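You operate a simulated robot arm through the tools that you are given. There is no shell and no other tool. Be economical: measure what you need, move in short steps, check, and stop when the job is done.

You are at the controls of a simulated robot arm. One attempt, no reset.

TASK
Change the big display to the green plug, switch it on and turn it toward the teal-topped cabinet.
Fine: plugs are moved before it is switched on; turn it about three quarters of the way or more; lay the old plug on the ledge, on its own cable's side of the socket.

Only the result counts: the job must be done as asked and must still hold three seconds after the hand-in. Knocking over, shifting, dropping, spilling or breaking anything else fails it.

THE ROBOT
A 6-joint arm with a two-finger parallel gripper, fixed in place. Base frame: the origin is at the foot of the arm, x ahead of it, y to its left, z up. Readings come in m, rad, newtons and seconds.
With the tool pointing down near the work surface it reaches from about 0.1 to 0.56 m from the base axis. Its first joint turns from -2.007 to 2.007 rad. Payload 3.43 kg.
Tool frame: the origin (TCP) lies between the finger pads and is the grasp point; the fingertips stand 0.034 m ahead of it; z points along the fingers, y is the line along which they close. The gripper opens to 0.128 m. The fingers are 0.024 m wide and 0.012 m thick; the gripper's body (0.048 by 0.13 m) begins 0.096 m behind the TCP.
Orientation is told as [roll, pitch, yaw] about the base's x, y, z axes, in that order, counted from this pose: with the fingers straight down and closing along the base's y, the tool's x points along the base's -x, its y along +y and its z along -z.

THE INTERFACE
- The arm moves only by the tool move_arm. Its argument "commands" is a list of rows, each a list of 3 entries, a list of its own where there are three numbers: the shift along the base's x, y, z in units of 40 mm (1.0 is 40 mm), then the turn, a rotation vector about the base's x, y, z in units of 5 degrees (1.0 is 5 degrees), then the gripper command, from -1 (fully open) to 1 (shut), values between in proportion. In form: [[[tx, ty, tz], [wx, wy, wz], claw], ...]. A call has 1 to 8 rows; each row shifts and turns the commanded pose from where the row before left it. A call with a number of a shift or a turn outside -1 to 1 is refused whole. Rows are played at 5 a second. More than 0.05 m and 0.15 rad between two rows, or a gripper value outside its range, and nothing of the call is played. Where a pose cannot be reached the arm comes as near as it can. A force on the tool above 80 N (or 10 N above the force at the start of the call, whichever is more), or a blocked arm, ends the call early, and 0.2 s more pass. The fingers move at their own pace (about 0.153 m/s each) and stop on an object; they squeeze with about 30 N. The grip force told is the motor's: it shows also when the fingers shut on nothing. Time passes only in rows, and 0.2 s behind the last, so rows that do not move let the fingers close. The reply holds the time, the measured pose of the TCP, the force on the tool along the base axes, the opening and the grip force, in the units named above and with some noise, with the torque about the TCP (base axes, N m) and any sound that the robot's microphone picked up.
- Cameras (640 x 400 px; columns grow to the right, rows downward): "scene" is fixed at [0.3997, 0.6517, 1.2068]; the picture's right is [-0.88, 0.47, 0.00], its down [0.18, 0.33, -0.93] and it looks along [-0.44, -0.82, -0.37] (base axes); focal length 316 px, centre (320, 200). "wrist" rides on the gripper at [0.076, -0.011, -0.16] in the tool frame; the picture's right is [0.15, 0.99, 0.00], its down [-0.88, 0.13, -0.46] and it looks along [-0.45, 0.07, 0.89] (tool axes); focal length 234 px, centre (320, 200). There is no depth. A picture from a camera that has moved, and an enlarged one, comes with that camera's place and axes in the base frame and with its lens.
- capture(camera): a new picture of that camera. It takes no simulated time.
- raise_lower(by): slides the trunk up (or, below 0, down) by that many m; the arm rides with it, the base frame stays. It gives what a move gives, with no picture.
- inspect(camera, box): a new picture of the part [left, top, right, bottom] of that camera's present view, enlarged. It takes no simulated time.
- job_done(): hands the job in; it is judged then, once.

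Go step by step. Nothing tells you positions but the pictures and the camera data: compare them with the known pose of the tool, close in by small moves and look again before you grip or let go. The budget is 120 turns and 84 pictures, counting those below and the enlarged ones. Unless the task says otherwise, let go and move clear before handing in, and close with one line.

The tools are called by a JSON object that holds its "fn" and its "kwargs". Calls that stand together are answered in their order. move_arm: Moves the arm, as the interface text tells. Its arguments: {"type":"object","properties":{"commands":{"type":"array","items":{"type":"array"}}},"required":["commands"]} The other tools are called the same way: raise_lower (by) slides the trunk up or down; capture (camera) takes a picture; inspect (camera, box) takes an enlarged picture of a part of a camera's view; job_done () hands the job in.

At the start:

```text
clock: 0.0
tool_pos: [0.1778, -0.4338, 1.0976]
ee_rot: [0.0, 0.0, 0.0]
ft_force: [0.3, 0.3, -0.6]
torque: [0.01, -0.03, -0.01]
opening: 0.1278
grip_force: 0.0
trunk travel left (down, up): [-0.85, 0.14]
```

scene: 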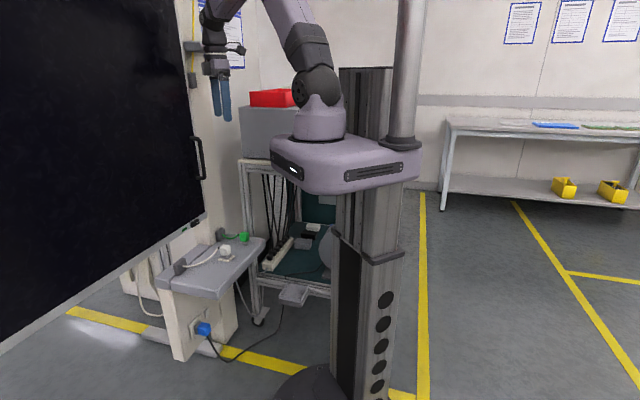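
wrist: 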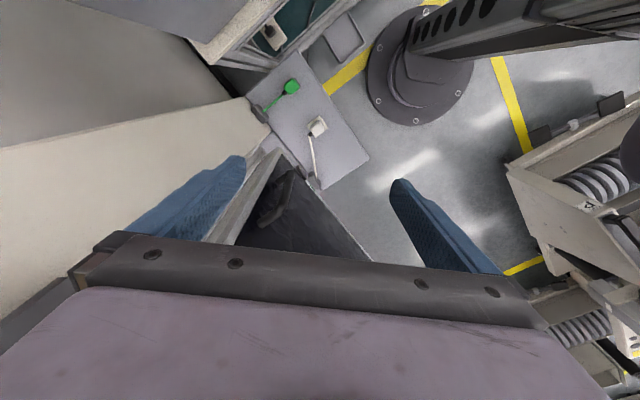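

I see the big display at the left with a handle, and a ledge below it with a green plug, a white plug and a socket. I'll zoom in on these first.

{"fn": "inspect", "kwargs": {"camera": "scene", "box": [140, 200, 340, 325]}}

{"fn": "inspect", "kwargs": {"camera": "scene", "box": [120, 0, 320, 220]}}

{"fn": "inspect", "kwargs": {"camera": "wrist", "box": [220, 30, 400, 220]}}

```text
3.20 times, centred on (240, 262) of scene
camera zoom: at [0.3997, 0.6517, 1.2068], right [-0.88, 0.47, 0.0], down [0.18, 0.33, -0.93], along [-0.44, -0.82, -0.37], focal length 1012 px, centre (576, 0)
```

zoom: 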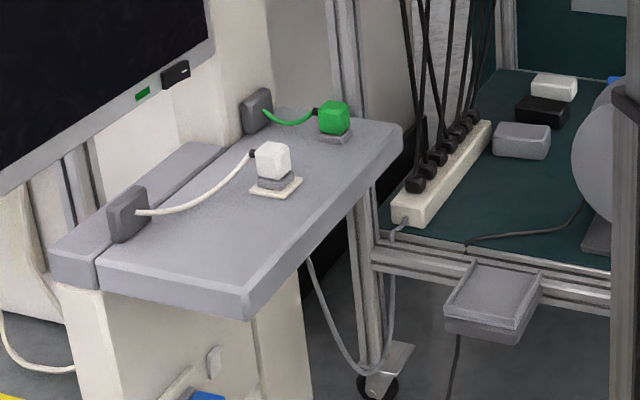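

```text
1.82 times, centred on (220, 110) of scene
camera zoom: at [0.3997, 0.6517, 1.2068], right [-0.88, 0.47, 0.0], down [0.18, 0.33, -0.93], along [-0.44, -0.82, -0.37], focal length 575 px, centre (502, 364)
```

zoom: 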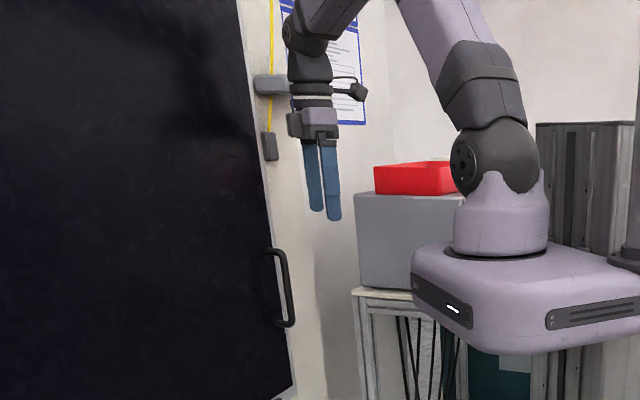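

```text
2.11 times, centred on (310, 125) of wrist
camera zoom: at [0.101, -0.4453, 1.2587], right [-0.15, 0.99, 0.0], down [0.88, 0.13, 0.46], along [0.45, 0.07, -0.89], focal length 493 px, centre (341, 358)
```

zoom: 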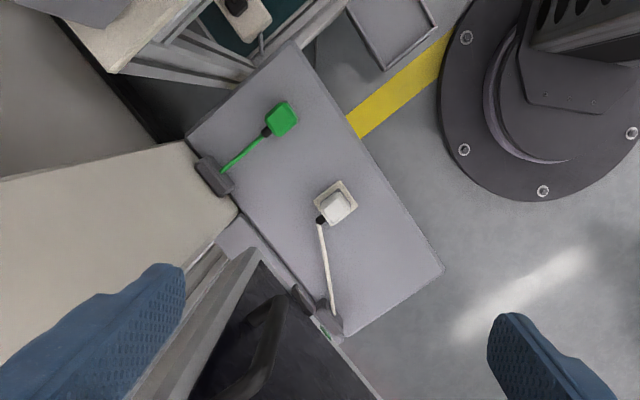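

The white plug in the socket is at about (0.22, -0.43, 0.58), the loose green plug at about (0.13, -0.51, 0.58), and the display handle near (0.27, -0.48, 0.94). I'll back away and tilt the wrist camera to look for the cabinet, the switch and the display's pivot.

{"fn": "move_arm", "kwargs": {"commands": [[[0, 0.7, 0], [0, -1, 0], -1], [[0, 0.7, 0], [0, -1, 0], -1], [[0, 0.7, 0], [0, -1, 0], -1], [[0, 0.7, 0], [0, -1, 0], -1], [[0, 0.7, 0], [0, -1, 0], -1], [[0, 0.7, 0], [0, -1, 0], -1], [[0, 0, 0], [0, -1, 0], -1], [[0, 0, 0], [0, -1, 0], -1]]}}

{"fn": "capture", "kwargs": {"camera": "wrist"}}

{"fn": "capture", "kwargs": {"camera": "scene"}}

```text
clock: 1.8
tool_pos: [0.1765, -0.2664, 1.0978]
ee_rot: [-0.001, -0.699, 0.001]
ft_force: [-0.1, 0.7, -0.2]
torque: [0.02, -0.02, -0.03]
opening: 0.1281
grip_force: 0.0
trunk travel left (down, up): [-0.85, 0.14]
```

```text
78 pictures are left
camera wrist: at [0.016, -0.2777, 1.1721], right [-0.11, 0.99, -0.1], down [0.38, 0.13, 0.92], along [0.92, 0.07, -0.39], focal length 234 px, centre (320, 200)
```

wrist: 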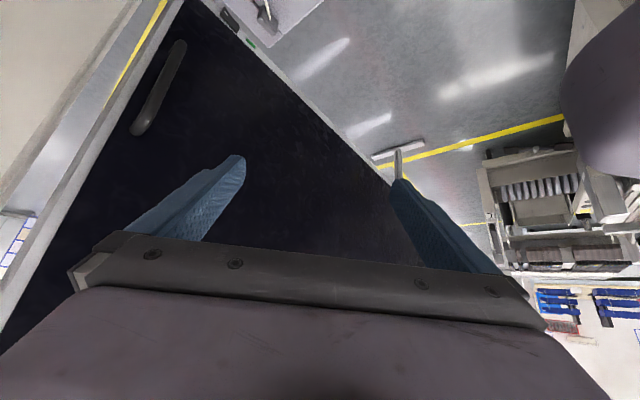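

```text
77 pictures are left
```

scene: 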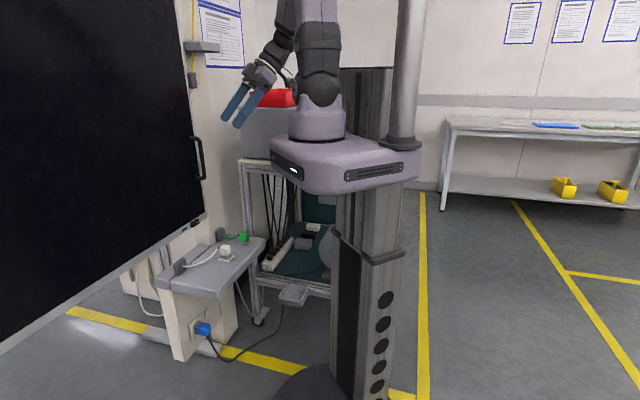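

The display fills the forward view (the picture is upside down), and there is no cabinet in sight. I'll pan left.

{"fn": "move_arm", "kwargs": {"commands": [[[-0.5, 0.5, 0], [0, 0, 1], -1], [[-0.5, 0.5, 0], [0, 0, 1], -1], [[0, 0.5, 0], [0, 0, 1], -1], [[0, 0.5, 0], [0, 0, 1], -1], [[0, 0.5, 0], [0, 0, 1], -1], [[0, 0.5, 0], [0, 0, 1], -1], [[0, 0.5, 0], [0, 0, 1], -1], [[0, 0.5, 0], [0, 0, 1], -1]]}}

{"fn": "capture", "kwargs": {"camera": "wrist"}}

```text
clock: 3.4
tool_pos: [0.1362, -0.1509, 1.1021]
ee_rot: [-0.061, -0.66, 0.604]
ft_force: [-1.8, -9.7, 19.0]
torque: [0.86, 0.54, 0.32]
opening: 0.1235
grip_force: 0.0
trunk travel left (down, up): [-0.85, 0.14]
stopped in row 7: the force on the tool passed its limit at 87 N (the readings are from after the stop); the commanded pose is now the measured one
```

```text
76 pictures are left
camera wrist: at [0.0067, -0.2409, 1.1826], right [-0.63, 0.77, -0.14], down [0.26, 0.37, 0.89], along [0.74, 0.52, -0.43], focal length 234 px, centre (320, 200)
```

wrist: 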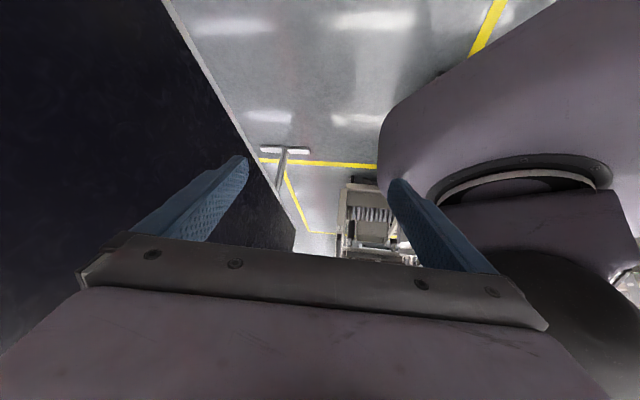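

A finger touched the arm's own body. I'll back it off outward, then move the arm round toward +y with clearance.

{"fn": "move_arm", "kwargs": {"commands": [[[0.5, -0.8, 0.2], [0, 0, -1], -1], [[0.8, -0.3, 0.5], [0, 0, -1], -1], [[0.8, 0, 0.5], [0, 0, 0], -1], [[0.7, 0.5, 0.5], [0, 0, 0], -1], [[0.5, 0.8, 0], [0, 0, 0], -1], [[0, 0.9, 0], [0, 0, 1], -1], [[0, 0.9, 0], [0, 0, 1], -1], [[0, 0.9, 0], [0, 0, 1], -1]]}}

{"fn": "capture", "kwargs": {"camera": "wrist"}}

{"fn": "capture", "kwargs": {"camera": "scene"}}

```text
clock: 5.2
tool_pos: [0.2992, -0.1021, 1.1385]
ee_rot: [-0.059, -0.66, 0.692]
ft_force: [-0.5, -0.1, -0.7]
torque: [-0.03, 0.01, -0.03]
opening: 0.1281
grip_force: 0.0
out of reach, approached as far as the arm can: row 4, 5, 6, 7, 8
trunk travel left (down, up): [-0.85, 0.14]
```

```text
75 pictures are left
camera wrist: at [0.1775, -0.205, 1.2185], right [-0.69, 0.71, -0.13], down [0.22, 0.39, 0.89], along [0.69, 0.59, -0.43], focal length 234 px, centre (320, 200)
```

wrist: 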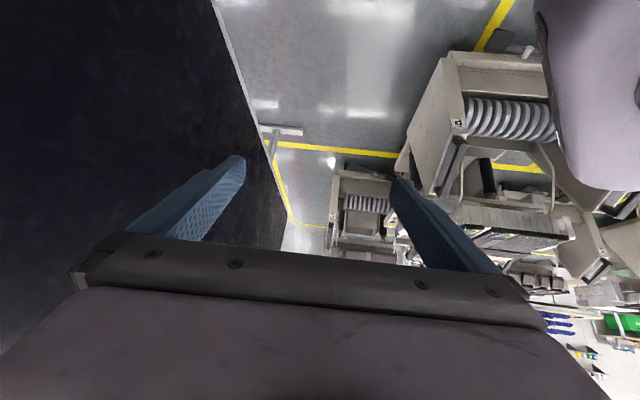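

```text
74 pictures are left
```

scene: 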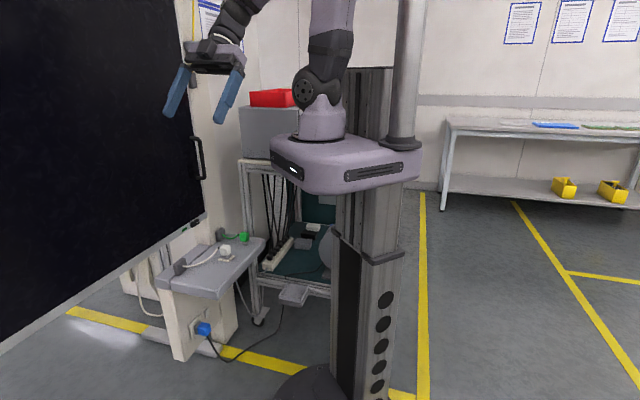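

Still no cabinet. I'll swing further round the base axis to look toward +y.

{"fn": "move_arm", "kwargs": {"commands": [[[0.2, 0.68, 0], [0, 0, 1], -1], [[0.16, 0.7, 0], [0, 0, 1], -1], [[0.1, 0.7, 0], [0, 0, 1], -1], [[0.03, 0.7, 0], [0, 0, 1], -1], [[-0.03, 0.7, 0], [0, 0, 1], -1], [[-0.1, 0.7, 0], [0, 0, 1], -1], [[-0.16, 0.7, 0], [0, 0, 1], -1], [[-0.2, 0.7, 0], [0, 0, 1], -1]]}}

{"fn": "capture", "kwargs": {"camera": "wrist"}}

```text
clock: 7.0
tool_pos: [0.3119, 0.109, 1.1276]
ee_rot: [-0.052, -0.663, 1.389]
ft_force: [0.1, 0.8, 0.5]
torque: [0.0, -0.02, -0.03]
opening: 0.1281
grip_force: 0.1
out of reach, approached as far as the arm can: row 1, 2, 4, 6
trunk travel left (down, up): [-0.85, 0.14]
```

```text
73 pictures are left
camera wrist: at [0.2857, -0.047, 1.2081], right [-0.99, 0.1, -0.13], down [-0.08, 0.44, 0.9], along [0.14, 0.89, -0.43], focal length 234 px, centre (320, 200)
```

wrist: 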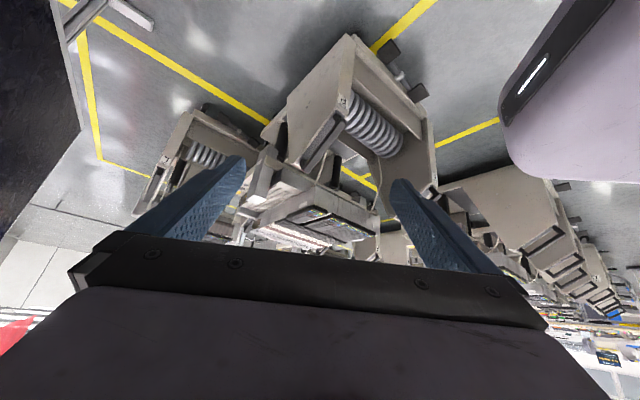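

I see a row of machines on the +y side and no teal cabinet. I'll swing all the way back to look toward -y and around the display's handle edge.

{"fn": "move_arm", "kwargs": {"commands": [[[0.2, -0.7, 0], [0, 0, -1], -1], [[0.16, -0.7, 0], [0, 0, -1], -1], [[0.1, -0.7, 0], [0, 0, -1], -1], [[0.03, -0.7, 0], [0, 0, -1], -1], [[-0.03, -0.7, 0], [0, 0, -1], -1], [[-0.1, -0.7, 0], [0, 0, -1], -1], [[-0.16, -0.7, 0], [0, 0, -1], -1], [[-0.2, -0.7, 0], [0, 0, -1], -1]]}}

{"fn": "move_arm", "kwargs": {"commands": [[[-0.25, -0.6, 0], [0, 0, -1], -1], [[-0.3, -0.6, 0], [0, 0, -1], -1], [[-0.3, -0.6, 0], [0, 0, -1], -1], [[-0.3, -0.5, 0], [0, 0, -1], -1], [[-0.3, -0.5, 0], [0, 0, -1], -1], [[-0.3, -0.5, 0], [0, 0, -1], -1], [[-0.3, 0, 0], [0, 0, -1], -1], [[-0.2, 0, 0], [0, 0, -1], -1]]}}

{"fn": "capture", "kwargs": {"camera": "wrist"}}

```text
clock: 8.8
tool_pos: [0.3107, -0.1152, 1.1298]
ee_rot: [-0.057, -0.664, 0.692]
ft_force: [0.6, 0.0, -0.4]
torque: [0.03, -0.01, 0.01]
opening: 0.1278
grip_force: 0.0
trunk travel left (down, up): [-0.85, 0.14]
```

```text
clock: 10.6
tool_pos: [0.2202, -0.2465, 1.1293]
ee_rot: [-0.055, -0.662, -0.008]
ft_force: [-0.8, 0.3, 0.3]
torque: [-0.02, 0.0, 0.01]
opening: 0.1283
grip_force: 0.0
trunk travel left (down, up): [-0.85, 0.14]
```

```text
72 pictures are left
camera wrist: at [0.0616, -0.2477, 1.2099], right [-0.07, 0.99, -0.13], down [0.42, 0.15, 0.89], along [0.9, 0.01, -0.43], focal length 234 px, centre (320, 200)
```

wrist: 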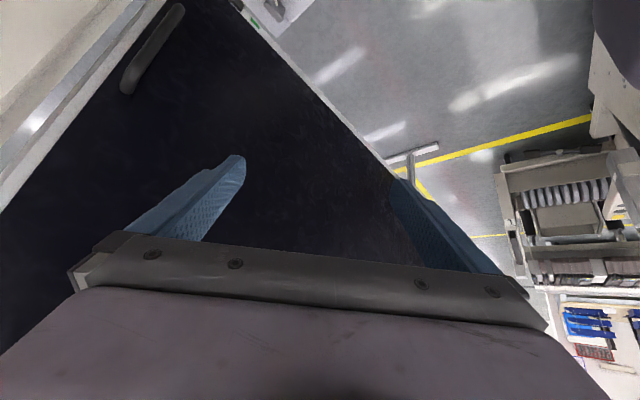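

{"fn": "move_arm", "kwargs": {"commands": [[[-0.2, -0.2, 0.3], [0, 0, -1], -1], [[-0.2, -0.2, 0.3], [0, 0, -1], -1], [[-0.2, -0.2, 0.3], [0, 0, -1], -1], [[-0.2, -0.2, 0.3], [0, 0, -1], -1], [[0, -0.2, 0.3], [0, 0, -1], -1], [[0, -0.2, 0], [0, 0, -1], -1], [[0, 0, 0], [0, 0, -1], -1], [[0, 0, 0], [0, 0, -1], -1]]}}

{"fn": "capture", "kwargs": {"camera": "wrist"}}

```text
clock: 12.4
tool_pos: [0.1887, -0.3439, 1.1743]
ee_rot: [-0.056, -0.661, -0.706]
ft_force: [-0.9, -0.1, -0.5]
torque: [-0.01, 0.02, -0.02]
opening: 0.128
grip_force: 0.1
out of reach, approached as far as the arm can: row 2, 3, 4, 5, 6, 7, 8
trunk travel left (down, up): [-0.85, 0.14]
```

```text
71 pictures are left
camera wrist: at [0.0662, -0.243, 1.2552], right [0.58, 0.8, -0.13], down [0.42, -0.15, 0.89], along [0.7, -0.58, -0.43], focal length 234 px, centre (320, 200)
```

wrist: 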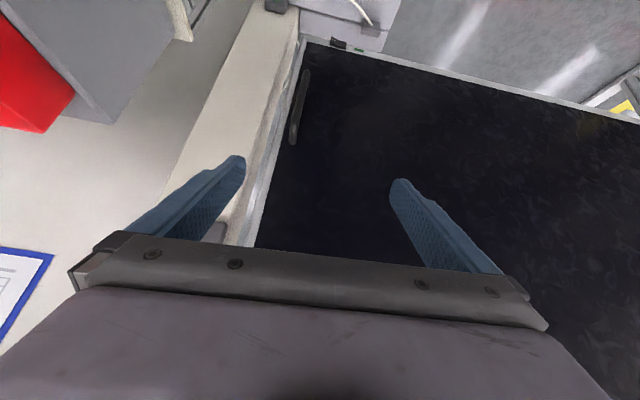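

The display sits by a cream pillar at its handle edge, and the gripper is hiding the horizon. I'll flip the wrist so the camera rides on top and I can look around upright.

{"fn": "move_arm", "kwargs": {"commands": [[[0.28, 0.76, -0.2], [0.65, 0.76, 0], -1], [[0.28, 0.76, -0.2], [0.65, 0.76, 0], -1], [[0.28, 0.76, -0.2], [0.65, 0.76, 0], -1], [[0.28, 0.76, -0.2], [0.65, 0.76, 0], -1], [[0.28, 0.76, -0.2], [0.65, 0.76, 0], -1], [[0.28, 0.76, -0.2], [0.65, 0.76, 0], -1], [[0.28, 0.76, -0.2], [0.65, 0.76, 0], -1], [[0.28, 0.76, -0.2], [0.4, 0.5, 0], -1]]}}

{"fn": "move_arm", "kwargs": {"commands": [[[0, 0.7, 0], [0, 0, -1], -1], [[0, 0.7, 0], [0, 0, -1], -1], [[0, 0.7, 0], [0, 0, -1], -1], [[0, 0.7, 0], [0, 0, -1], -1], [[0, 0.7, 0], [0, 0, -1], -1], [[0, 0.7, 0], [0, 0, -1], -1], [[0, 0.7, 0], [0, 0, -1], -1], [[0, 0.7, 0], [0, 0, -1], -1]]}}

{"fn": "move_arm", "kwargs": {"commands": [[[0, 0, 0], [0, 0, -1], -1], [[0, 0, 0], [0, 0, -1], -1], [[0, 0, 0], [0, 0, -1], -1], [[0, 0, 0], [0, 0, -1], -1], [[0, 0, 0], [0, 0, -1], -1], [[0, 0, 0], [0, 0, -1], -1], [[0, 0, 0], [0, 0, -1], -1], [[0, 0, 0], [0, 0, -1], -1]]}}

{"fn": "capture", "kwargs": {"camera": "wrist"}}

```text
clock: 14.2
tool_pos: [0.2864, -0.1313, 1.1001]
ee_rot: [-0.057, 0.004, -0.706]
ft_force: [-0.5, 0.5, -0.3]
torque: [-0.02, 0.01, 0.03]
opening: 0.1282
grip_force: 0.1
out of reach, approached as far as the arm can: row 1, 2, 3
trunk travel left (down, up): [-0.85, 0.14]
```

```text
clock: 16.0
tool_pos: [0.287, 0.0948, 1.1008]
ee_rot: [-0.056, 0.004, -1.404]
ft_force: [-0.1, 0.3, 0.4]
torque: [-0.01, -0.05, 0.0]
opening: 0.1279
grip_force: 0.1
trunk travel left (down, up): [-0.85, 0.14]
```

```text
clock: 17.8
tool_pos: [0.2865, 0.0945, 1.1012]
ee_rot: [-0.059, 0.006, -2.107]
ft_force: [0.0, 0.5, -1.2]
torque: [-0.02, -0.01, -0.01]
opening: 0.128
grip_force: 0.1
trunk travel left (down, up): [-0.85, 0.14]
```

```text
70 pictures are left
camera wrist: at [0.3226, 0.159, 1.2617], right [0.93, -0.38, -0.06], down [-0.31, -0.84, 0.44], along [-0.21, -0.39, -0.89], focal length 234 px, centre (320, 200)
```

wrist: 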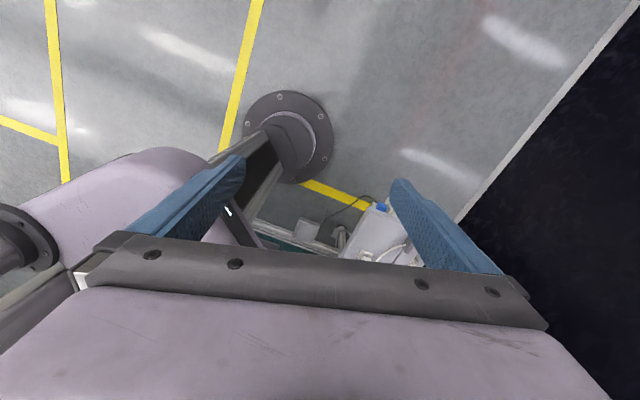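

Now I'll tilt the fingers up and outward so the camera looks level.

{"fn": "move_arm", "kwargs": {"commands": [[[0, 0, 0], [0.857, -0.515, 0], -1], [[0, 0, 0], [0.857, -0.515, 0], -1], [[0, 0, 0], [0.857, -0.515, 0], -1], [[0, 0, 0], [0.857, -0.515, 0], -1], [[0, 0, 0], [0.857, -0.515, 0], -1], [[0, 0, 0], [0.857, -0.515, 0], -1], [[0, 0, 0], [0.857, -0.515, 0], -1], [[0, 0, 0], [0.857, -0.515, 0], -1]]}}

{"fn": "move_arm", "kwargs": {"commands": [[[0, 0, 0], [0.857, -0.515, 0], -1], [[0, 0, 0], [0.857, -0.515, 0], -1], [[0, 0, 0], [0.857, -0.515, 0], -1], [[0, 0, 0], [0.857, -0.515, 0], -1], [[0, 0, 0], [0.857, -0.515, 0], -1], [[0, 0, 0], [0.857, -0.515, 0], -1], [[0, 0, 0], [0.857, -0.515, 0], -1], [[0, 0, 0], [0.857, -0.515, 0], -1]]}}

{"fn": "capture", "kwargs": {"camera": "wrist"}}

```text
clock: 19.6
tool_pos: [0.3288, 0.092, 1.1019]
ee_rot: [-0.051, 0.703, -2.098]
ft_force: [-0.5, -0.5, 0.3]
torque: [0.01, 0.02, 0.02]
opening: 0.1278
grip_force: 0.1
out of reach, approached as far as the arm can: row 3, 4, 5, 7, 8
trunk travel left (down, up): [-0.85, 0.14]
```

```text
clock: 21.4
tool_pos: [0.365, 0.0744, 1.1165]
ee_rot: [0.0, 1.403, -2.052]
ft_force: [0.4, 0.4, -0.3]
torque: [-0.03, 0.01, 0.02]
opening: 0.1282
grip_force: 0.1
out of reach, approached as far as the arm can: row 1, 2, 3, 4, 5, 6
trunk travel left (down, up): [-0.85, 0.14]
```

```text
69 pictures are left
camera wrist: at [0.2872, -0.0496, 1.219], right [0.89, -0.44, 0.14], down [-0.16, -0.59, -0.79], along [0.43, 0.68, -0.59], focal length 234 px, centre (320, 200)
```

wrist: 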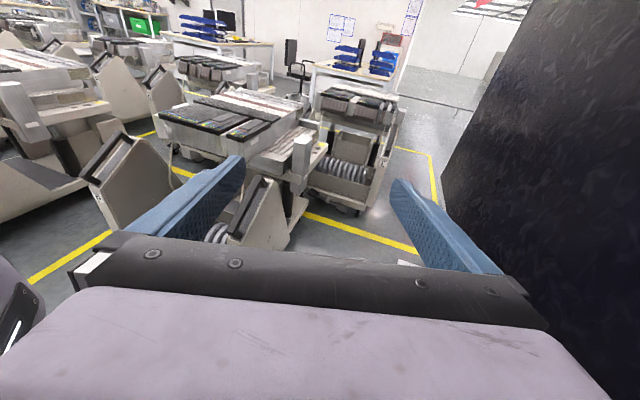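

This upright view is much better. There's no teal cabinet in it yet, so I'll pan right toward +x.

{"fn": "move_arm", "kwargs": {"commands": [[[-0.3, 0, 0], [0, 0, -1], -1], [[-0.3, 0, 0], [0, 0, -1], -1], [[-0.3, 0, 0], [0, 0, -1], -1], [[0, 0, 0], [0, 0, -1], -1], [[0, 0, 0], [0, 0, -1], -1], [[0, 0, 0], [0.8, -0.6, 0], -1], [[0, 0, 0], [0.8, -0.6, 0], -1], [[0, 0, 0], [0.8, -0.6, 0], -1]]}}

{"fn": "capture", "kwargs": {"camera": "wrist"}}

```text
clock: 23.2
tool_pos: [0.4267, -0.0168, 1.1073]
ee_rot: [-2.445, 1.462, 1.354]
ft_force: [0.0, 0.2, 0.2]
torque: [-0.01, -0.02, -0.01]
opening: 0.1282
grip_force: 0.1
out of reach, approached as far as the arm can: row 1, 2, 3, 4, 5
trunk travel left (down, up): [-0.85, 0.14]
```

```text
68 pictures are left
camera wrist: at [0.2904, -0.1141, 1.1718], right [0.6, -0.8, 0.08], down [-0.26, -0.28, -0.92], along [0.76, 0.54, -0.38], focal length 234 px, centre (320, 200)
```

wrist: 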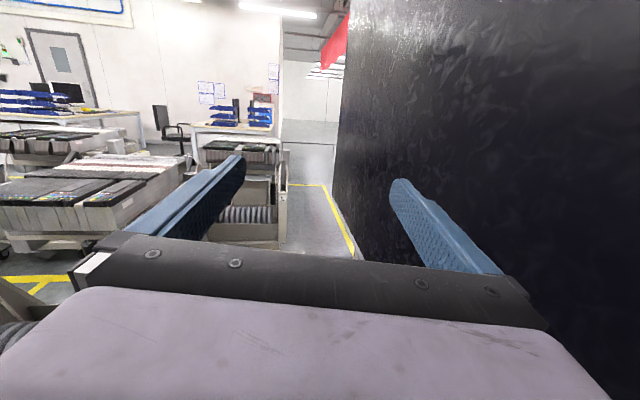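

Nothing there either. I'll pan left and back, toward +y and -x.

{"fn": "move_arm", "kwargs": {"commands": [[[-0.6, 0.5, 0], [0, 0, 1], -1], [[-0.3, 0.8, 0], [0, 0, 1], -1], [[-0.2, 0.8, 0], [0, 0, 1], -1], [[-0.2, 0.8, 0], [0, 0, 1], -1], [[-0.3, 0.8, 0], [0, 0, 1], -1], [[-0.3, 0.8, 0], [0, 0, 1], -1], [[-0.4, 0.7, 0], [0, 0, 1], -1], [[-0.4, 0.7, 0], [0, 0, 1], -1]]}}

{"fn": "move_arm", "kwargs": {"commands": [[[-0.5, 0.6, 0], [0, 0, 1], -1], [[-0.5, 0.6, 0], [0, 0, 1], -1], [[-0.6, 0.5, 0], [0, 0, 1], -1], [[-0.6, 0.5, 0], [0, 0, 1], -1], [[-0.6, 0.3, 0], [0, 0, 1], -1], [[-0.7, 0.3, 0], [0, 0, 1], -1], [[-0.7, 0.2, 0], [0, 0, 1], -1], [[-0.7, 0, 0], [0, 0, 1], -1]]}}

{"fn": "capture", "kwargs": {"camera": "wrist"}}

```text
clock: 25.0
tool_pos: [0.3341, 0.209, 1.1035]
ee_rot: [-2.44, 1.464, 2.057]
ft_force: [-0.6, -1.4, 0.7]
torque: [0.01, -0.04, 0.04]
opening: 0.128
grip_force: 0.2
out of reach, approached as far as the arm can: row 2, 3, 4, 5, 7
trunk travel left (down, up): [-0.85, 0.14]
```

```text
clock: 26.8
tool_pos: [0.1361, 0.3296, 1.1005]
ee_rot: [-2.454, 1.462, 2.747]
ft_force: [-0.2, 0.3, -0.2]
torque: [0.02, -0.01, -0.03]
opening: 0.1282
grip_force: 0.0
trunk travel left (down, up): [-0.85, 0.14]
```

```text
67 pictures are left
camera wrist: at [0.208, 0.18, 1.1636], right [0.89, 0.46, 0.08], down [0.24, -0.3, -0.92], along [-0.4, 0.84, -0.38], focal length 234 px, centre (320, 200)
```

wrist: 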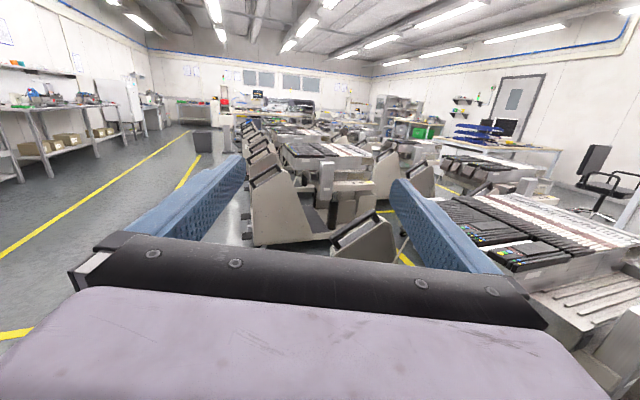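

Still no teal cabinet, so it may stand behind the display. I'll swing back forward and lower the trunk to look under the display.

{"fn": "move_arm", "kwargs": {"commands": [[[0.7, 0, 0], [0, 0, -1], -1], [[0.7, -0.2, 0], [0, 0, -1], -1], [[0.7, -0.3, 0], [0, 0, -1], -1], [[0.6, -0.3, 0], [0, 0, -1], -1], [[0.6, -0.5, 0], [0, 0, -1], -1], [[0.6, -0.5, 0], [0, 0, -1], -1], [[0.5, -0.6, 0], [0, 0, -1], -1], [[0.5, -0.6, 0], [0, 0, -1], -1]]}}

{"fn": "move_arm", "kwargs": {"commands": [[[0.2, -0.7, 0], [0, 0, -1], -1], [[0.2, -0.7, 0], [0, 0, -1], -1], [[0, -0.7, 0], [0, 0, -1], -1], [[0, -0.8, 0], [0, 0, -1], -1], [[0, -0.8, 0], [0, 0, -1], -1], [[0, -0.7, 0], [0, 0, -1], -1], [[0, 0, 0], [0, 0, -1], -1], [[0, 0, 0], [0, 0, -1], -1]]}}

{"fn": "raise_lower", "kwargs": {"by": -0.4}}

{"fn": "capture", "kwargs": {"camera": "wrist"}}

{"fn": "capture", "kwargs": {"camera": "scene"}}

```text
clock: 28.6
tool_pos: [0.3324, 0.2093, 1.1013]
ee_rot: [-2.454, 1.46, 2.045]
ft_force: [-1.1, 0.2, 0.0]
torque: [0.01, -0.02, -0.02]
opening: 0.1281
grip_force: 0.1
trunk travel left (down, up): [-0.85, 0.14]
```

```text
clock: 30.4
tool_pos: [0.3915, -0.0045, 1.0712]
ee_rot: [-2.452, 1.461, 1.347]
ft_force: [0.6, -0.2, 0.9]
torque: [0.04, -0.01, 0.0]
opening: 0.128
grip_force: 0.1
out of reach, approached as far as the arm can: row 1, 2, 3, 4, 7, 8
trunk travel left (down, up): [-0.85, 0.14]
```

```text
clock: 34.2
tool_pos: [0.3916, -0.0043, 0.6702]
ee_rot: [-2.452, 1.46, 1.348]
ft_force: [-0.5, -0.2, -0.1]
torque: [0.02, 0.0, -0.01]
opening: 0.1279
grip_force: 0.0
trunk travel left (down, up): [-0.45, 0.54]
```

```text
66 pictures are left
camera wrist: at [0.2574, -0.1007, 0.7338], right [0.6, -0.79, 0.08], down [-0.26, -0.29, -0.92], along [0.75, 0.54, -0.38], focal length 234 px, centre (320, 200)
```

wrist: 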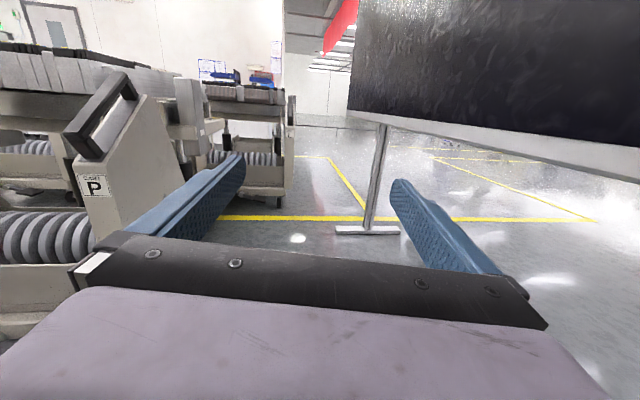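

```text
65 pictures are left
```

scene: 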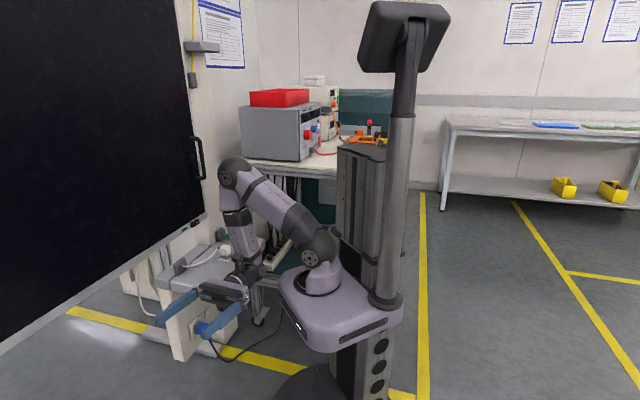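

With the trunk lower I can see beneath the display, including a leg and foot. I'll pan right to look further behind it.

{"fn": "move_arm", "kwargs": {"commands": [[[0, 0, 0], [0, 0, -1], -1], [[0, 0, 0], [0, 0, -1], -1], [[0, 0, 0], [0, 0, -1], -1], [[0, 0, 0], [0, 0, -1], -1], [[0, 0, 0], [0, 0, -1], -1], [[0, 0, 0], [0, 0, -1], -1], [[0, 0, 0], [0, 0, -1], -1], [[0, 0, 0], [0, 0, -1], -1]]}}

{"fn": "capture", "kwargs": {"camera": "wrist"}}

```text
clock: 36.0
tool_pos: [0.4727, -0.0946, 0.626]
ee_rot: [-2.413, 1.465, 0.687]
ft_force: [-0.1, -0.8, -0.6]
torque: [0.04, 0.0, 0.0]
opening: 0.1278
grip_force: 0.0
out of reach, approached as far as the arm can: row 1, 2, 3, 4, 5, 6, 7, 8
trunk travel left (down, up): [-0.45, 0.54]
```

```text
64 pictures are left
camera wrist: at [0.3076, -0.0826, 0.6906], right [-0.05, -1.0, 0.08], down [-0.39, -0.05, -0.92], along [0.92, -0.07, -0.38], focal length 234 px, centre (320, 200)
```

wrist: 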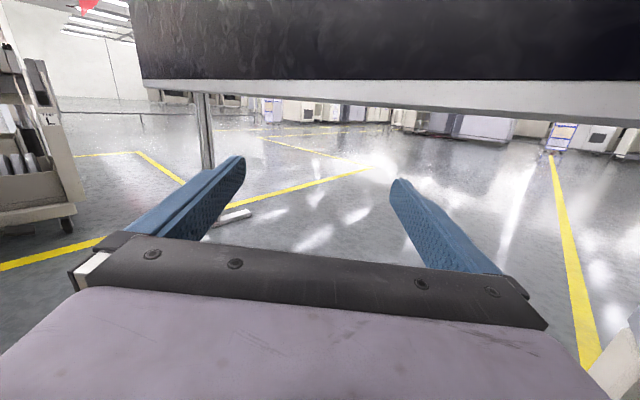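

Open floor lies beyond. I'll continue right toward -y.

{"fn": "move_arm", "kwargs": {"commands": [[[-0.6, 0, 0], [0, 0, -1], -1], [[-0.6, 0, 0], [0, 0, -1], -1], [[-0.6, 0, 0], [0, 0, -1], -1], [[-0.6, 0, 0], [0, 0, -1], -1], [[-0.4, 0.2, 0], [0, 0, -1], -1], [[-0.4, 0.2, 0], [0, 0, -1], -1], [[-0.4, 0.2, 0], [0, 0, -1], -1], [[0, 0.2, 0], [0, 0, -1], -1]]}}

{"fn": "capture", "kwargs": {"camera": "wrist"}}

```text
clock: 37.8
tool_pos: [0.3508, -0.3198, 0.6388]
ee_rot: [-2.444, 1.463, -0.026]
ft_force: [1.1, -0.2, -0.6]
torque: [0.02, -0.03, 0.01]
opening: 0.1282
grip_force: 0.1
out of reach, approached as far as the arm can: row 1, 2, 3, 4, 5, 6, 7, 8
trunk travel left (down, up): [-0.45, 0.54]
```

```text
63 pictures are left
camera wrist: at [0.2304, -0.2056, 0.7029], right [-0.67, -0.74, 0.08], down [-0.33, 0.2, -0.92], along [0.67, -0.64, -0.38], focal length 234 px, centre (320, 200)
```

wrist: 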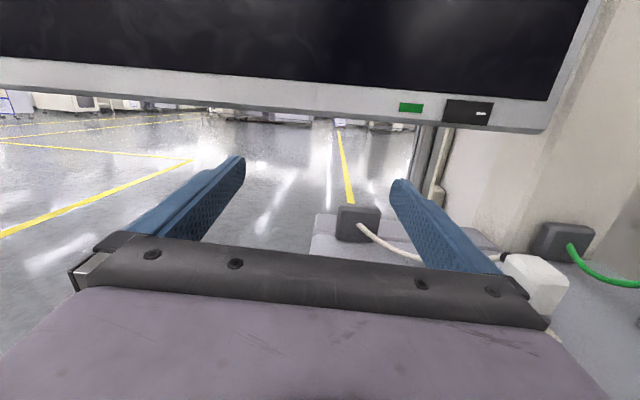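

I can see the rocker switch and a green marker on the display's bottom bezel. I'll zoom in on those.

{"fn": "inspect", "kwargs": {"camera": "wrist", "box": [380, 80, 560, 190]}}

{"fn": "capture", "kwargs": {"camera": "scene"}}

```text
3.56 times, centred on (470, 135) of wrist
camera zoom: at [0.2304, -0.2056, 0.7029], right [-0.67, -0.74, 0.08], down [-0.33, 0.2, -0.92], along [0.67, -0.64, -0.38], focal length 833 px, centre (-213, 431)
```

zoom: 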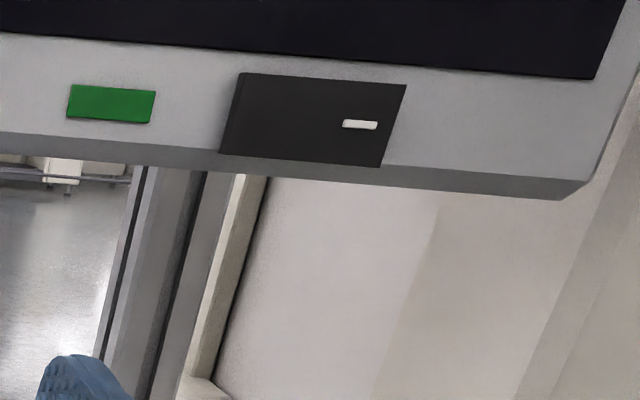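

```text
61 pictures are left
```

scene: 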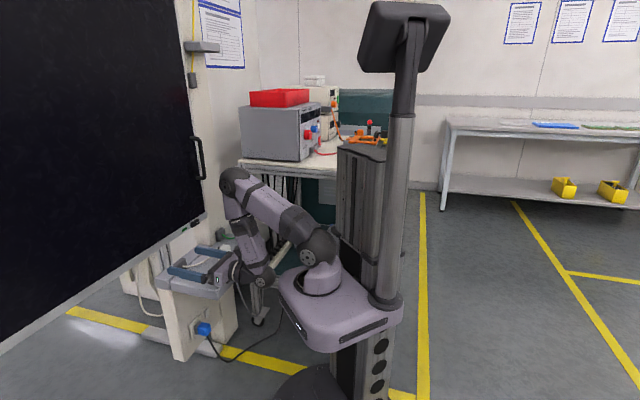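

The switch is a rocker with a white bar. I'll check the far row of furniture for a teal top.

{"fn": "inspect", "kwargs": {"camera": "wrist", "box": [0, 70, 240, 220]}}

{"fn": "inspect", "kwargs": {"camera": "wrist", "box": [180, 90, 440, 252]}}

{"fn": "inspect", "kwargs": {"camera": "scene", "box": [180, 0, 420, 150]}}

```text
2.67 times, centred on (120, 145) of wrist
camera zoom: at [0.2304, -0.2056, 0.7029], right [-0.67, -0.74, 0.08], down [-0.33, 0.2, -0.92], along [0.67, -0.64, -0.38], focal length 624 px, centre (853, 347)
```

zoom: 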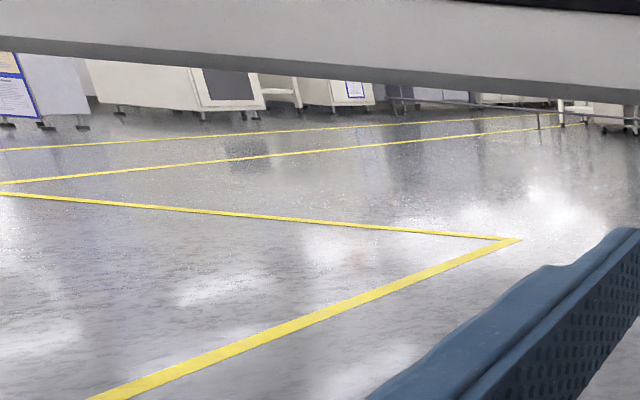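

```text
2.46 times, centred on (310, 171) of wrist
camera zoom: at [0.2304, -0.2056, 0.7029], right [-0.67, -0.74, 0.08], down [-0.33, 0.2, -0.92], along [0.67, -0.64, -0.38], focal length 576 px, centre (345, 271)
```

zoom: 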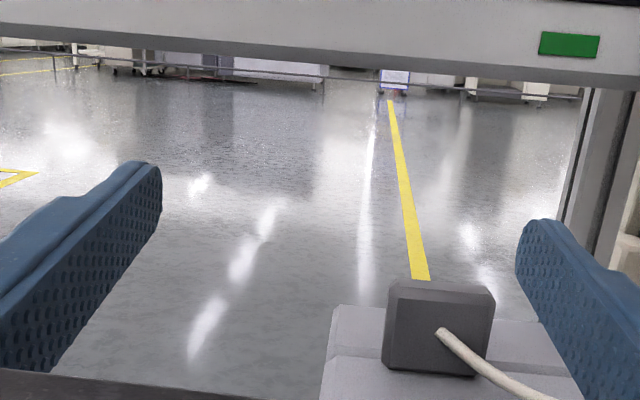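

```text
2.67 times, centred on (300, 75) of scene
camera zoom: at [0.3997, 0.6517, 1.2068], right [-0.88, 0.47, 0.0], down [0.18, 0.33, -0.93], along [-0.44, -0.82, -0.37], focal length 844 px, centre (373, 533)
```

zoom: 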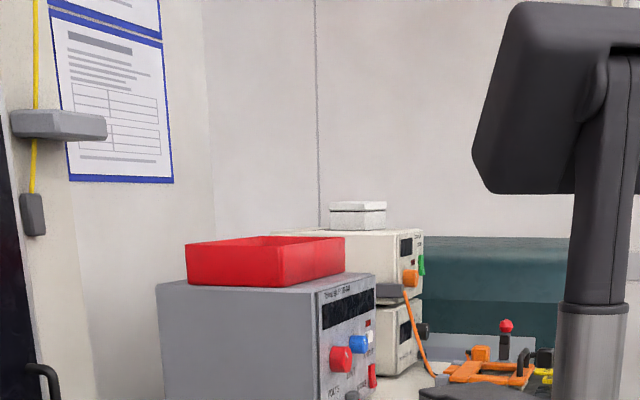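

There is a teal surface on the bench side behind the robot's screen. I'll back off, raise the trunk and look that way, toward -x and -y.

{"fn": "move_arm", "kwargs": {"commands": [[[-0.7, 0.7, 0.5], [0, 0, 0], -1], [[-0.7, 0.7, 0.5], [0, 0, 0], -1], [[-0.7, 0.3, 0.5], [0, 0, -1], -1], [[-0.7, 0.3, 0.5], [0, 0, -1], -1], [[-0.7, 0, 0], [0, 0, -1], -1], [[-0.7, 0, 0], [0, 0, -1], -1], [[-0.7, 0, 0], [0, 0, -1], -1], [[-0.5, 0, 0], [0, 0, -1], -1]]}}

{"fn": "raise_lower", "kwargs": {"by": 0.4}}

{"fn": "capture", "kwargs": {"camera": "wrist"}}

```text
clock: 39.6
tool_pos: [0.1484, -0.4226, 0.6399]
ee_rot: [-2.446, 1.462, -0.561]
ft_force: [-0.5, -0.6, 0.0]
torque: [0.02, -0.02, 0.01]
opening: 0.1281
grip_force: 0.1
out of reach, approached as far as the arm can: row 1, 2, 3, 4, 5, 6, 7, 8
trunk travel left (down, up): [-0.45, 0.54]
```

```text
clock: 43.5
tool_pos: [0.1487, -0.4234, 1.0398]
ee_rot: [-2.448, 1.462, -0.558]
ft_force: [-0.5, -0.9, 0.1]
torque: [-0.01, -0.01, 0.03]
opening: 0.1277
grip_force: 0.1
trunk travel left (down, up): [-0.85, 0.14]
```

```text
57 pictures are left
camera wrist: at [0.1025, -0.2639, 1.1032], right [-0.95, -0.3, 0.08], down [-0.18, 0.34, -0.92], along [0.25, -0.89, -0.38], focal length 234 px, centre (320, 200)
```

wrist: 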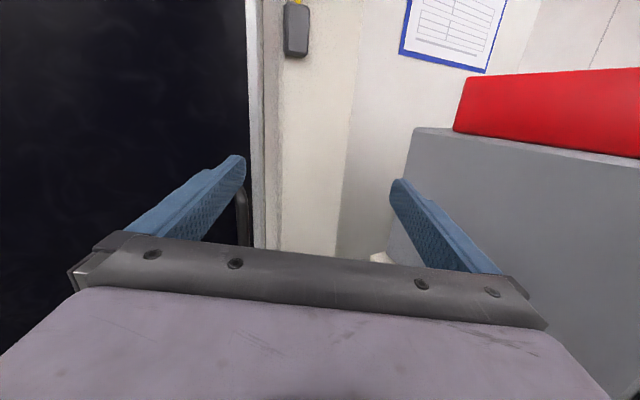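

The red tray sits on a grey instrument to the right, with the pillar in between. I'll step back and keep panning right toward -x.

{"fn": "move_arm", "kwargs": {"commands": [[[-0.3, 0.9, 0.8], [0, 0, -1], -1], [[-0.3, 0.9, 0.8], [0, 0, -1], -1], [[-0.5, 0.5, 0], [0, 0, -1], -1], [[-0.5, 0.2, 0], [0, 0, -1], -1], [[-0.5, 0, 0], [0, 0, -1], -1], [[-0.5, 0, 0], [0, 0, -1], -1], [[-0.5, 0, 0], [0, 0, -1], -1], [[-0.5, 0, 0], [0, 0, -1], -1]]}}

{"fn": "raise_lower", "kwargs": {"by": 0.1}}

{"fn": "capture", "kwargs": {"camera": "wrist"}}

```text
clock: 45.3
tool_pos: [-0.0239, -0.4188, 1.0383]
ee_rot: [-2.396, 1.466, -0.915]
ft_force: [60.8, 6.3, -8.9]
torque: [0.34, -0.8, 1.61]
opening: 0.0574
grip_force: 0.0
out of reach, approached as far as the arm can: row 1, 2, 3, 4, 5, 6, 7, 8
trunk travel left (down, up): [-0.85, 0.14]
```

```text
clock: 45.8
tool_pos: [-0.0102, -0.4152, 1.0464]
ee_rot: [-1.858, 1.476, -0.341]
ft_force: [58.8, 6.1, 3.6]
torque: [-0.15, 0.6, 1.36]
opening: 0.0947
grip_force: 0.1
trunk travel left (down, up): [-0.87, 0.12]
stopped: the force on the tool passed its limit at 90 N (the readings are from after the stop); the commanded pose is now the measured one
```

```text
56 pictures are left
camera wrist: at [0.0035, -0.2544, 1.1189], right [-1.0, 0.06, 0.06], down [-0.03, 0.43, -0.9], along [-0.08, -0.9, -0.43], focal length 234 px, centre (320, 200)
```

wrist: 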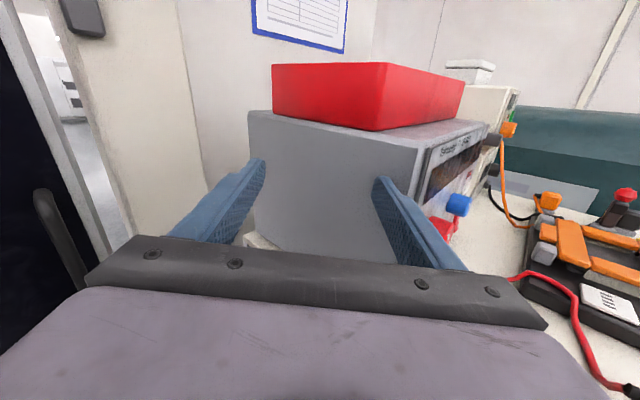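

The right finger touched the grey instrument. I'll back off at once, then check it hasn't moved.

{"fn": "move_arm", "kwargs": {"commands": [[[0.4, 0.2, 0], [0, 0, 0], -1], [[0.5, 0.5, 0], [0, 0, 0], -1], [[0.3, 0.9, 0], [0, 0, 0], -1], [[0, 0.9, 0], [0, 0, 0], -1]]}}

{"fn": "inspect", "kwargs": {"camera": "scene", "box": [180, 0, 420, 150]}}

{"fn": "capture", "kwargs": {"camera": "wrist"}}

```text
clock: 46.8
tool_pos: [-0.0124, -0.4109, 1.039]
ee_rot: [-2.045, 1.474, -0.538]
ft_force: [49.3, 9.7, 30.7]
torque: [-0.99, 2.32, 0.77]
opening: 0.0992
grip_force: 0.1
out of reach, approached as far as the arm can: row 1, 2, 3, 4
trunk travel left (down, up): [-0.87, 0.12]
```

```text
2.67 times, centred on (300, 75) of scene
camera zoom: at [0.3997, 0.6517, 1.2068], right [-0.88, 0.47, 0.0], down [0.18, 0.33, -0.93], along [-0.44, -0.82, -0.37], focal length 844 px, centre (373, 533)
```

zoom: 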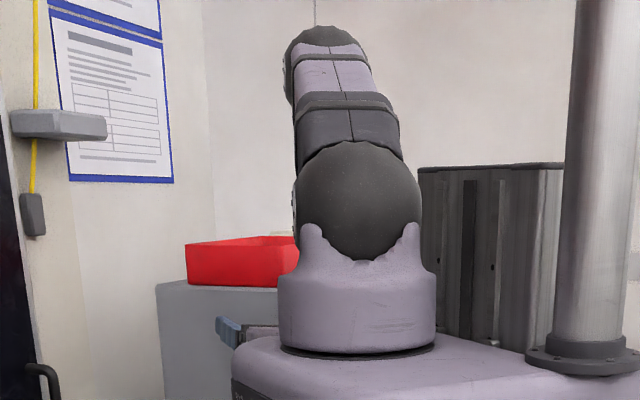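

```text
54 pictures are left
camera wrist: at [0.003, -0.249, 1.1092], right [-1.0, 0.07, 0.06], down [-0.03, 0.42, -0.91], along [-0.09, -0.91, -0.42], focal length 234 px, centre (320, 200)
```

wrist: 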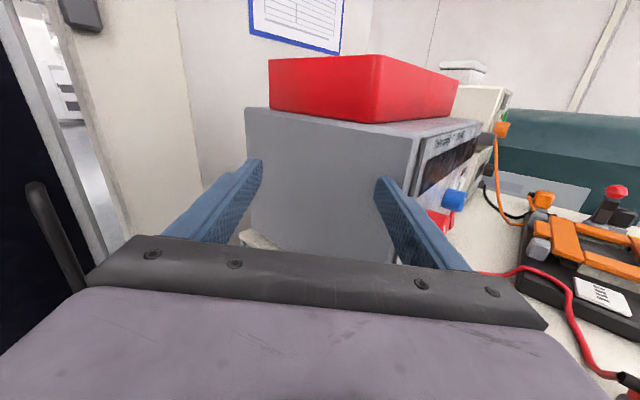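

The instrument and red tray look unmoved, pixel for pixel. The arm can't retract radially in this pose, so I'll retrace the entry path in +x and yaw back.

{"fn": "move_arm", "kwargs": {"commands": [[[0.5, -0.1, 0], [0, 0, 0], -1], [[0.7, -0.1, 0], [0, 0, 0], -1], [[0.7, -0.1, 0], [0, 0, 0.5], -1], [[0.7, 0, 0], [0, 0, 1], -1]]}}

{"fn": "capture", "kwargs": {"camera": "wrist"}}

```text
clock: 47.8
tool_pos: [0.0243, -0.4241, 1.0309]
ee_rot: [-1.81, 1.481, -0.206]
ft_force: [0.4, -0.8, -0.4]
torque: [0.01, 0.01, -0.05]
opening: 0.1278
grip_force: 0.1
out of reach, approached as far as the arm can: row 1, 2, 3
trunk travel left (down, up): [-0.87, 0.12]
```

```text
53 pictures are left
camera wrist: at [0.0221, -0.262, 1.1048], right [-1.0, -0.03, 0.06], down [-0.07, 0.43, -0.9], along [0.0, -0.9, -0.44], focal length 234 px, centre (320, 200)
```

wrist: 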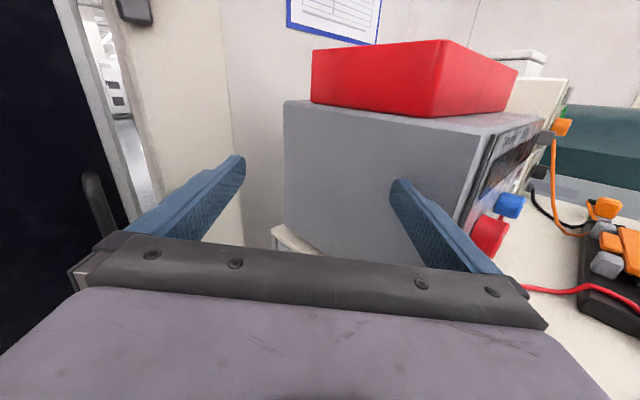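

I'm clear of it now. There is a teal-topped thing at the far right and a gap behind the display at the left, so I'll zoom on both.

{"fn": "inspect", "kwargs": {"camera": "wrist", "box": [40, 0, 280, 150]}}

{"fn": "inspect", "kwargs": {"camera": "wrist", "box": [440, 20, 640, 220]}}

```text
2.67 times, centred on (160, 75) of wrist
camera zoom: at [0.0221, -0.262, 1.1048], right [-1.0, -0.03, 0.06], down [-0.07, 0.43, -0.9], along [0.0, -0.9, -0.44], focal length 624 px, centre (747, 533)
```

zoom: 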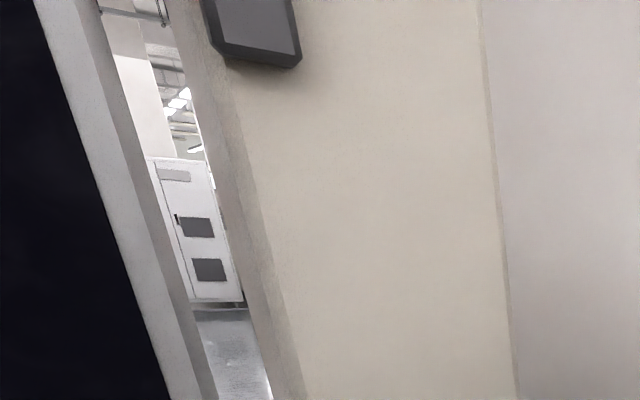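

```text
2.00 times, centred on (540, 120) of wrist
camera zoom: at [0.0221, -0.262, 1.1048], right [-1.0, -0.03, 0.06], down [-0.07, 0.43, -0.9], along [0.0, -0.9, -0.44], focal length 468 px, centre (-120, 360)
```

zoom: 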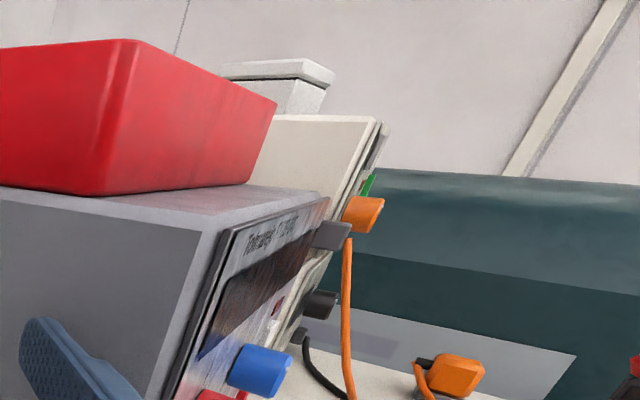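

That teal-topped cabinet stands beyond the bench on the -x, -y side, so the display should face that way. Next I'll bring the tool back to pointing down in free space.

{"fn": "move_arm", "kwargs": {"commands": [[[0.6, 0, 0.3], [1, 0, 0], -1], [[0.6, 0, 0.3], [1, 0, 0], -1], [[0.6, 0.1, 0.3], [1, 0, 0], -1], [[0.6, 0.3, 0.3], [1, 0, 0], -1], [[0.6, 0.5, 0.3], [1, 0, 0], -1], [[0.6, 0.6, 0.3], [1, 0, 0], -1], [[0.6, 0.6, 0], [1, 0, 0], -1], [[0.6, 0.6, 0], [1, 0, 0], -1]]}}

{"fn": "move_arm", "kwargs": {"commands": [[[0.5, 0.6, 0], [1, 0, 0], -1], [[0.5, 0.6, 0], [1, 0, 0], -1], [[0, 0.6, 0], [1, 0, 0], -1], [[0, 0.6, 0], [1, 0, 0], -1], [[0, 0, 0], [1, 0, 0], -1], [[0, 0, 0], [1, 0, 0], -1], [[0, 0, 0], [1, 0, 0], -1], [[0, 0, 0], [1, 0, 0], -1]]}}

```text
clock: 48.6
tool_pos: [0.0242, -0.4345, 1.0342]
ee_rot: [-0.431, 1.331, 1.176]
ft_force: [13.1, 54.5, 26.7]
torque: [-0.8, 1.83, -3.34]
opening: 0.118
grip_force: 0.1
out of reach, approached as far as the arm can: row 1, 2, 3
trunk travel left (down, up): [-0.87, 0.12]
stopped in row 3: the force on the tool passed its limit at 84 N (the readings are from after the stop); the commanded pose is now the measured one
```

```text
clock: 48.9
tool_pos: [0.0262, -0.4338, 1.0334]
ee_rot: [-0.41, 1.327, 1.196]
ft_force: [12.7, 51.1, 27.4]
torque: [-0.84, 1.87, -3.09]
opening: 0.1184
grip_force: 0.0
out of reach, approached as far as the arm can: row 1
trunk travel left (down, up): [-0.87, 0.12]
stopped in row 1: the force on the tool passed its limit at 96 N (the readings are from after the stop); the commanded pose is now the measured one
```

The right fingertip is pressing the instrument's side. I'll slide straight out in +x while yawing left, with no tilt.

{"fn": "move_arm", "kwargs": {"commands": [[[0.6, 0, 0], [0, 0, 0.6], -1], [[0.6, 0, 0], [0, 0, 1], -1], [[0.6, 0, 0], [0, 0, 1], -1], [[0.6, 0, 0], [0, 0, 1], -1]]}}

{"fn": "capture", "kwargs": {"camera": "wrist"}}

{"fn": "capture", "kwargs": {"camera": "scene"}}

```text
clock: 49.9
tool_pos: [0.1161, -0.4522, 1.023]
ee_rot: [-0.405, 1.316, 1.516]
ft_force: [-0.3, 0.2, 0.1]
torque: [0.01, 0.0, 0.01]
opening: 0.1281
grip_force: 0.1
out of reach, approached as far as the arm can: row 1
trunk travel left (down, up): [-0.87, 0.12]
```

```text
50 pictures are left
camera wrist: at [0.0705, -0.3228, 1.1354], right [-0.93, -0.36, 0.04], down [-0.27, 0.59, -0.76], along [0.25, -0.72, -0.65], focal length 234 px, centre (320, 200)
```

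wrist: 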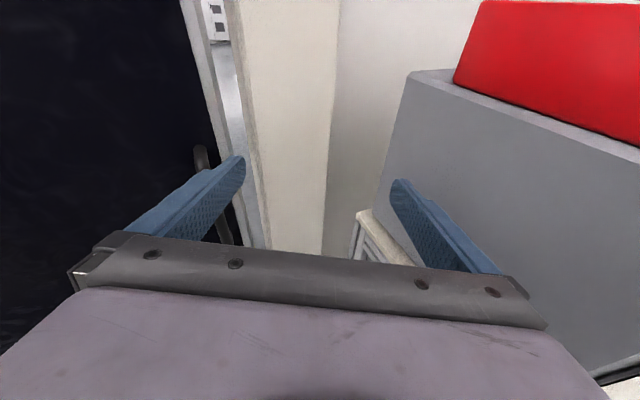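

```text
49 pictures are left
```

scene: 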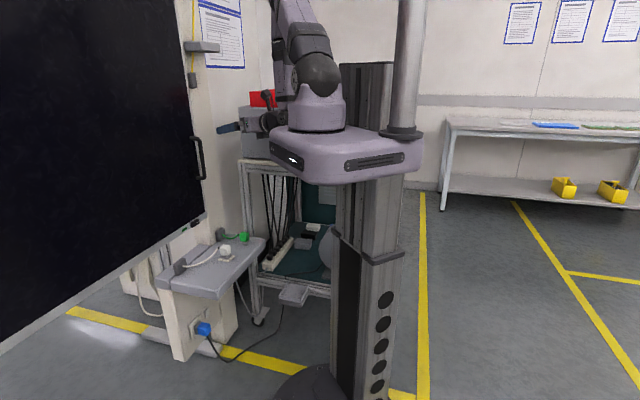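

I'm free again, and the instrument hasn't moved. I'll tilt the fingers down in place, slightly back from both.

{"fn": "move_arm", "kwargs": {"commands": [[[0, 0, 0.3], [0.94, 0.34, 0], -1], [[0, 0, 0.3], [0.94, 0.34, 0], -1], [[0, 0, 0.3], [0.94, 0.34, 0], -1], [[0, 0.2, 0.2], [0.94, 0.34, 0], -1], [[0.2, 0.5, 0.2], [0.94, 0.34, 0], -1], [[0.2, 0.5, 0], [0.94, 0.34, 0], -1], [[0.2, 0.5, 0], [0.94, 0.34, 0], -1], [[0.2, 0.5, 0], [0.94, 0.34, 0], -1]]}}

{"fn": "capture", "kwargs": {"camera": "wrist"}}

```text
clock: 51.7
tool_pos: [0.1457, -0.3688, 1.0756]
ee_rot: [-0.091, 0.655, 1.793]
ft_force: [0.5, -0.6, -0.5]
torque: [0.0, -0.01, 0.0]
opening: 0.128
grip_force: 0.0
out of reach, approached as far as the arm can: row 8
trunk travel left (down, up): [-0.87, 0.12]
```

```text
48 pictures are left
camera wrist: at [0.135, -0.3336, 1.2496], right [-0.92, -0.38, 0.02], down [-0.38, 0.91, -0.19], along [0.06, -0.18, -0.98], focal length 234 px, centre (320, 200)
```

wrist: 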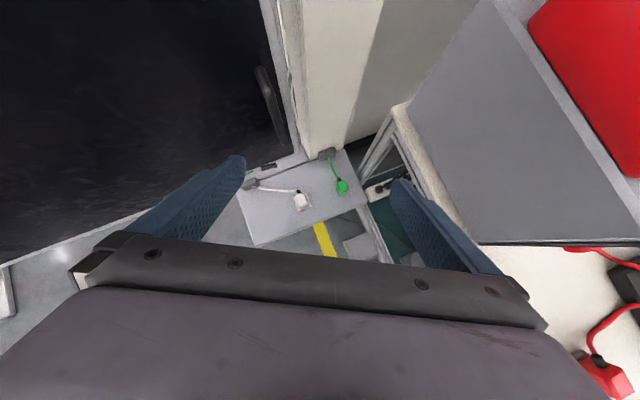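

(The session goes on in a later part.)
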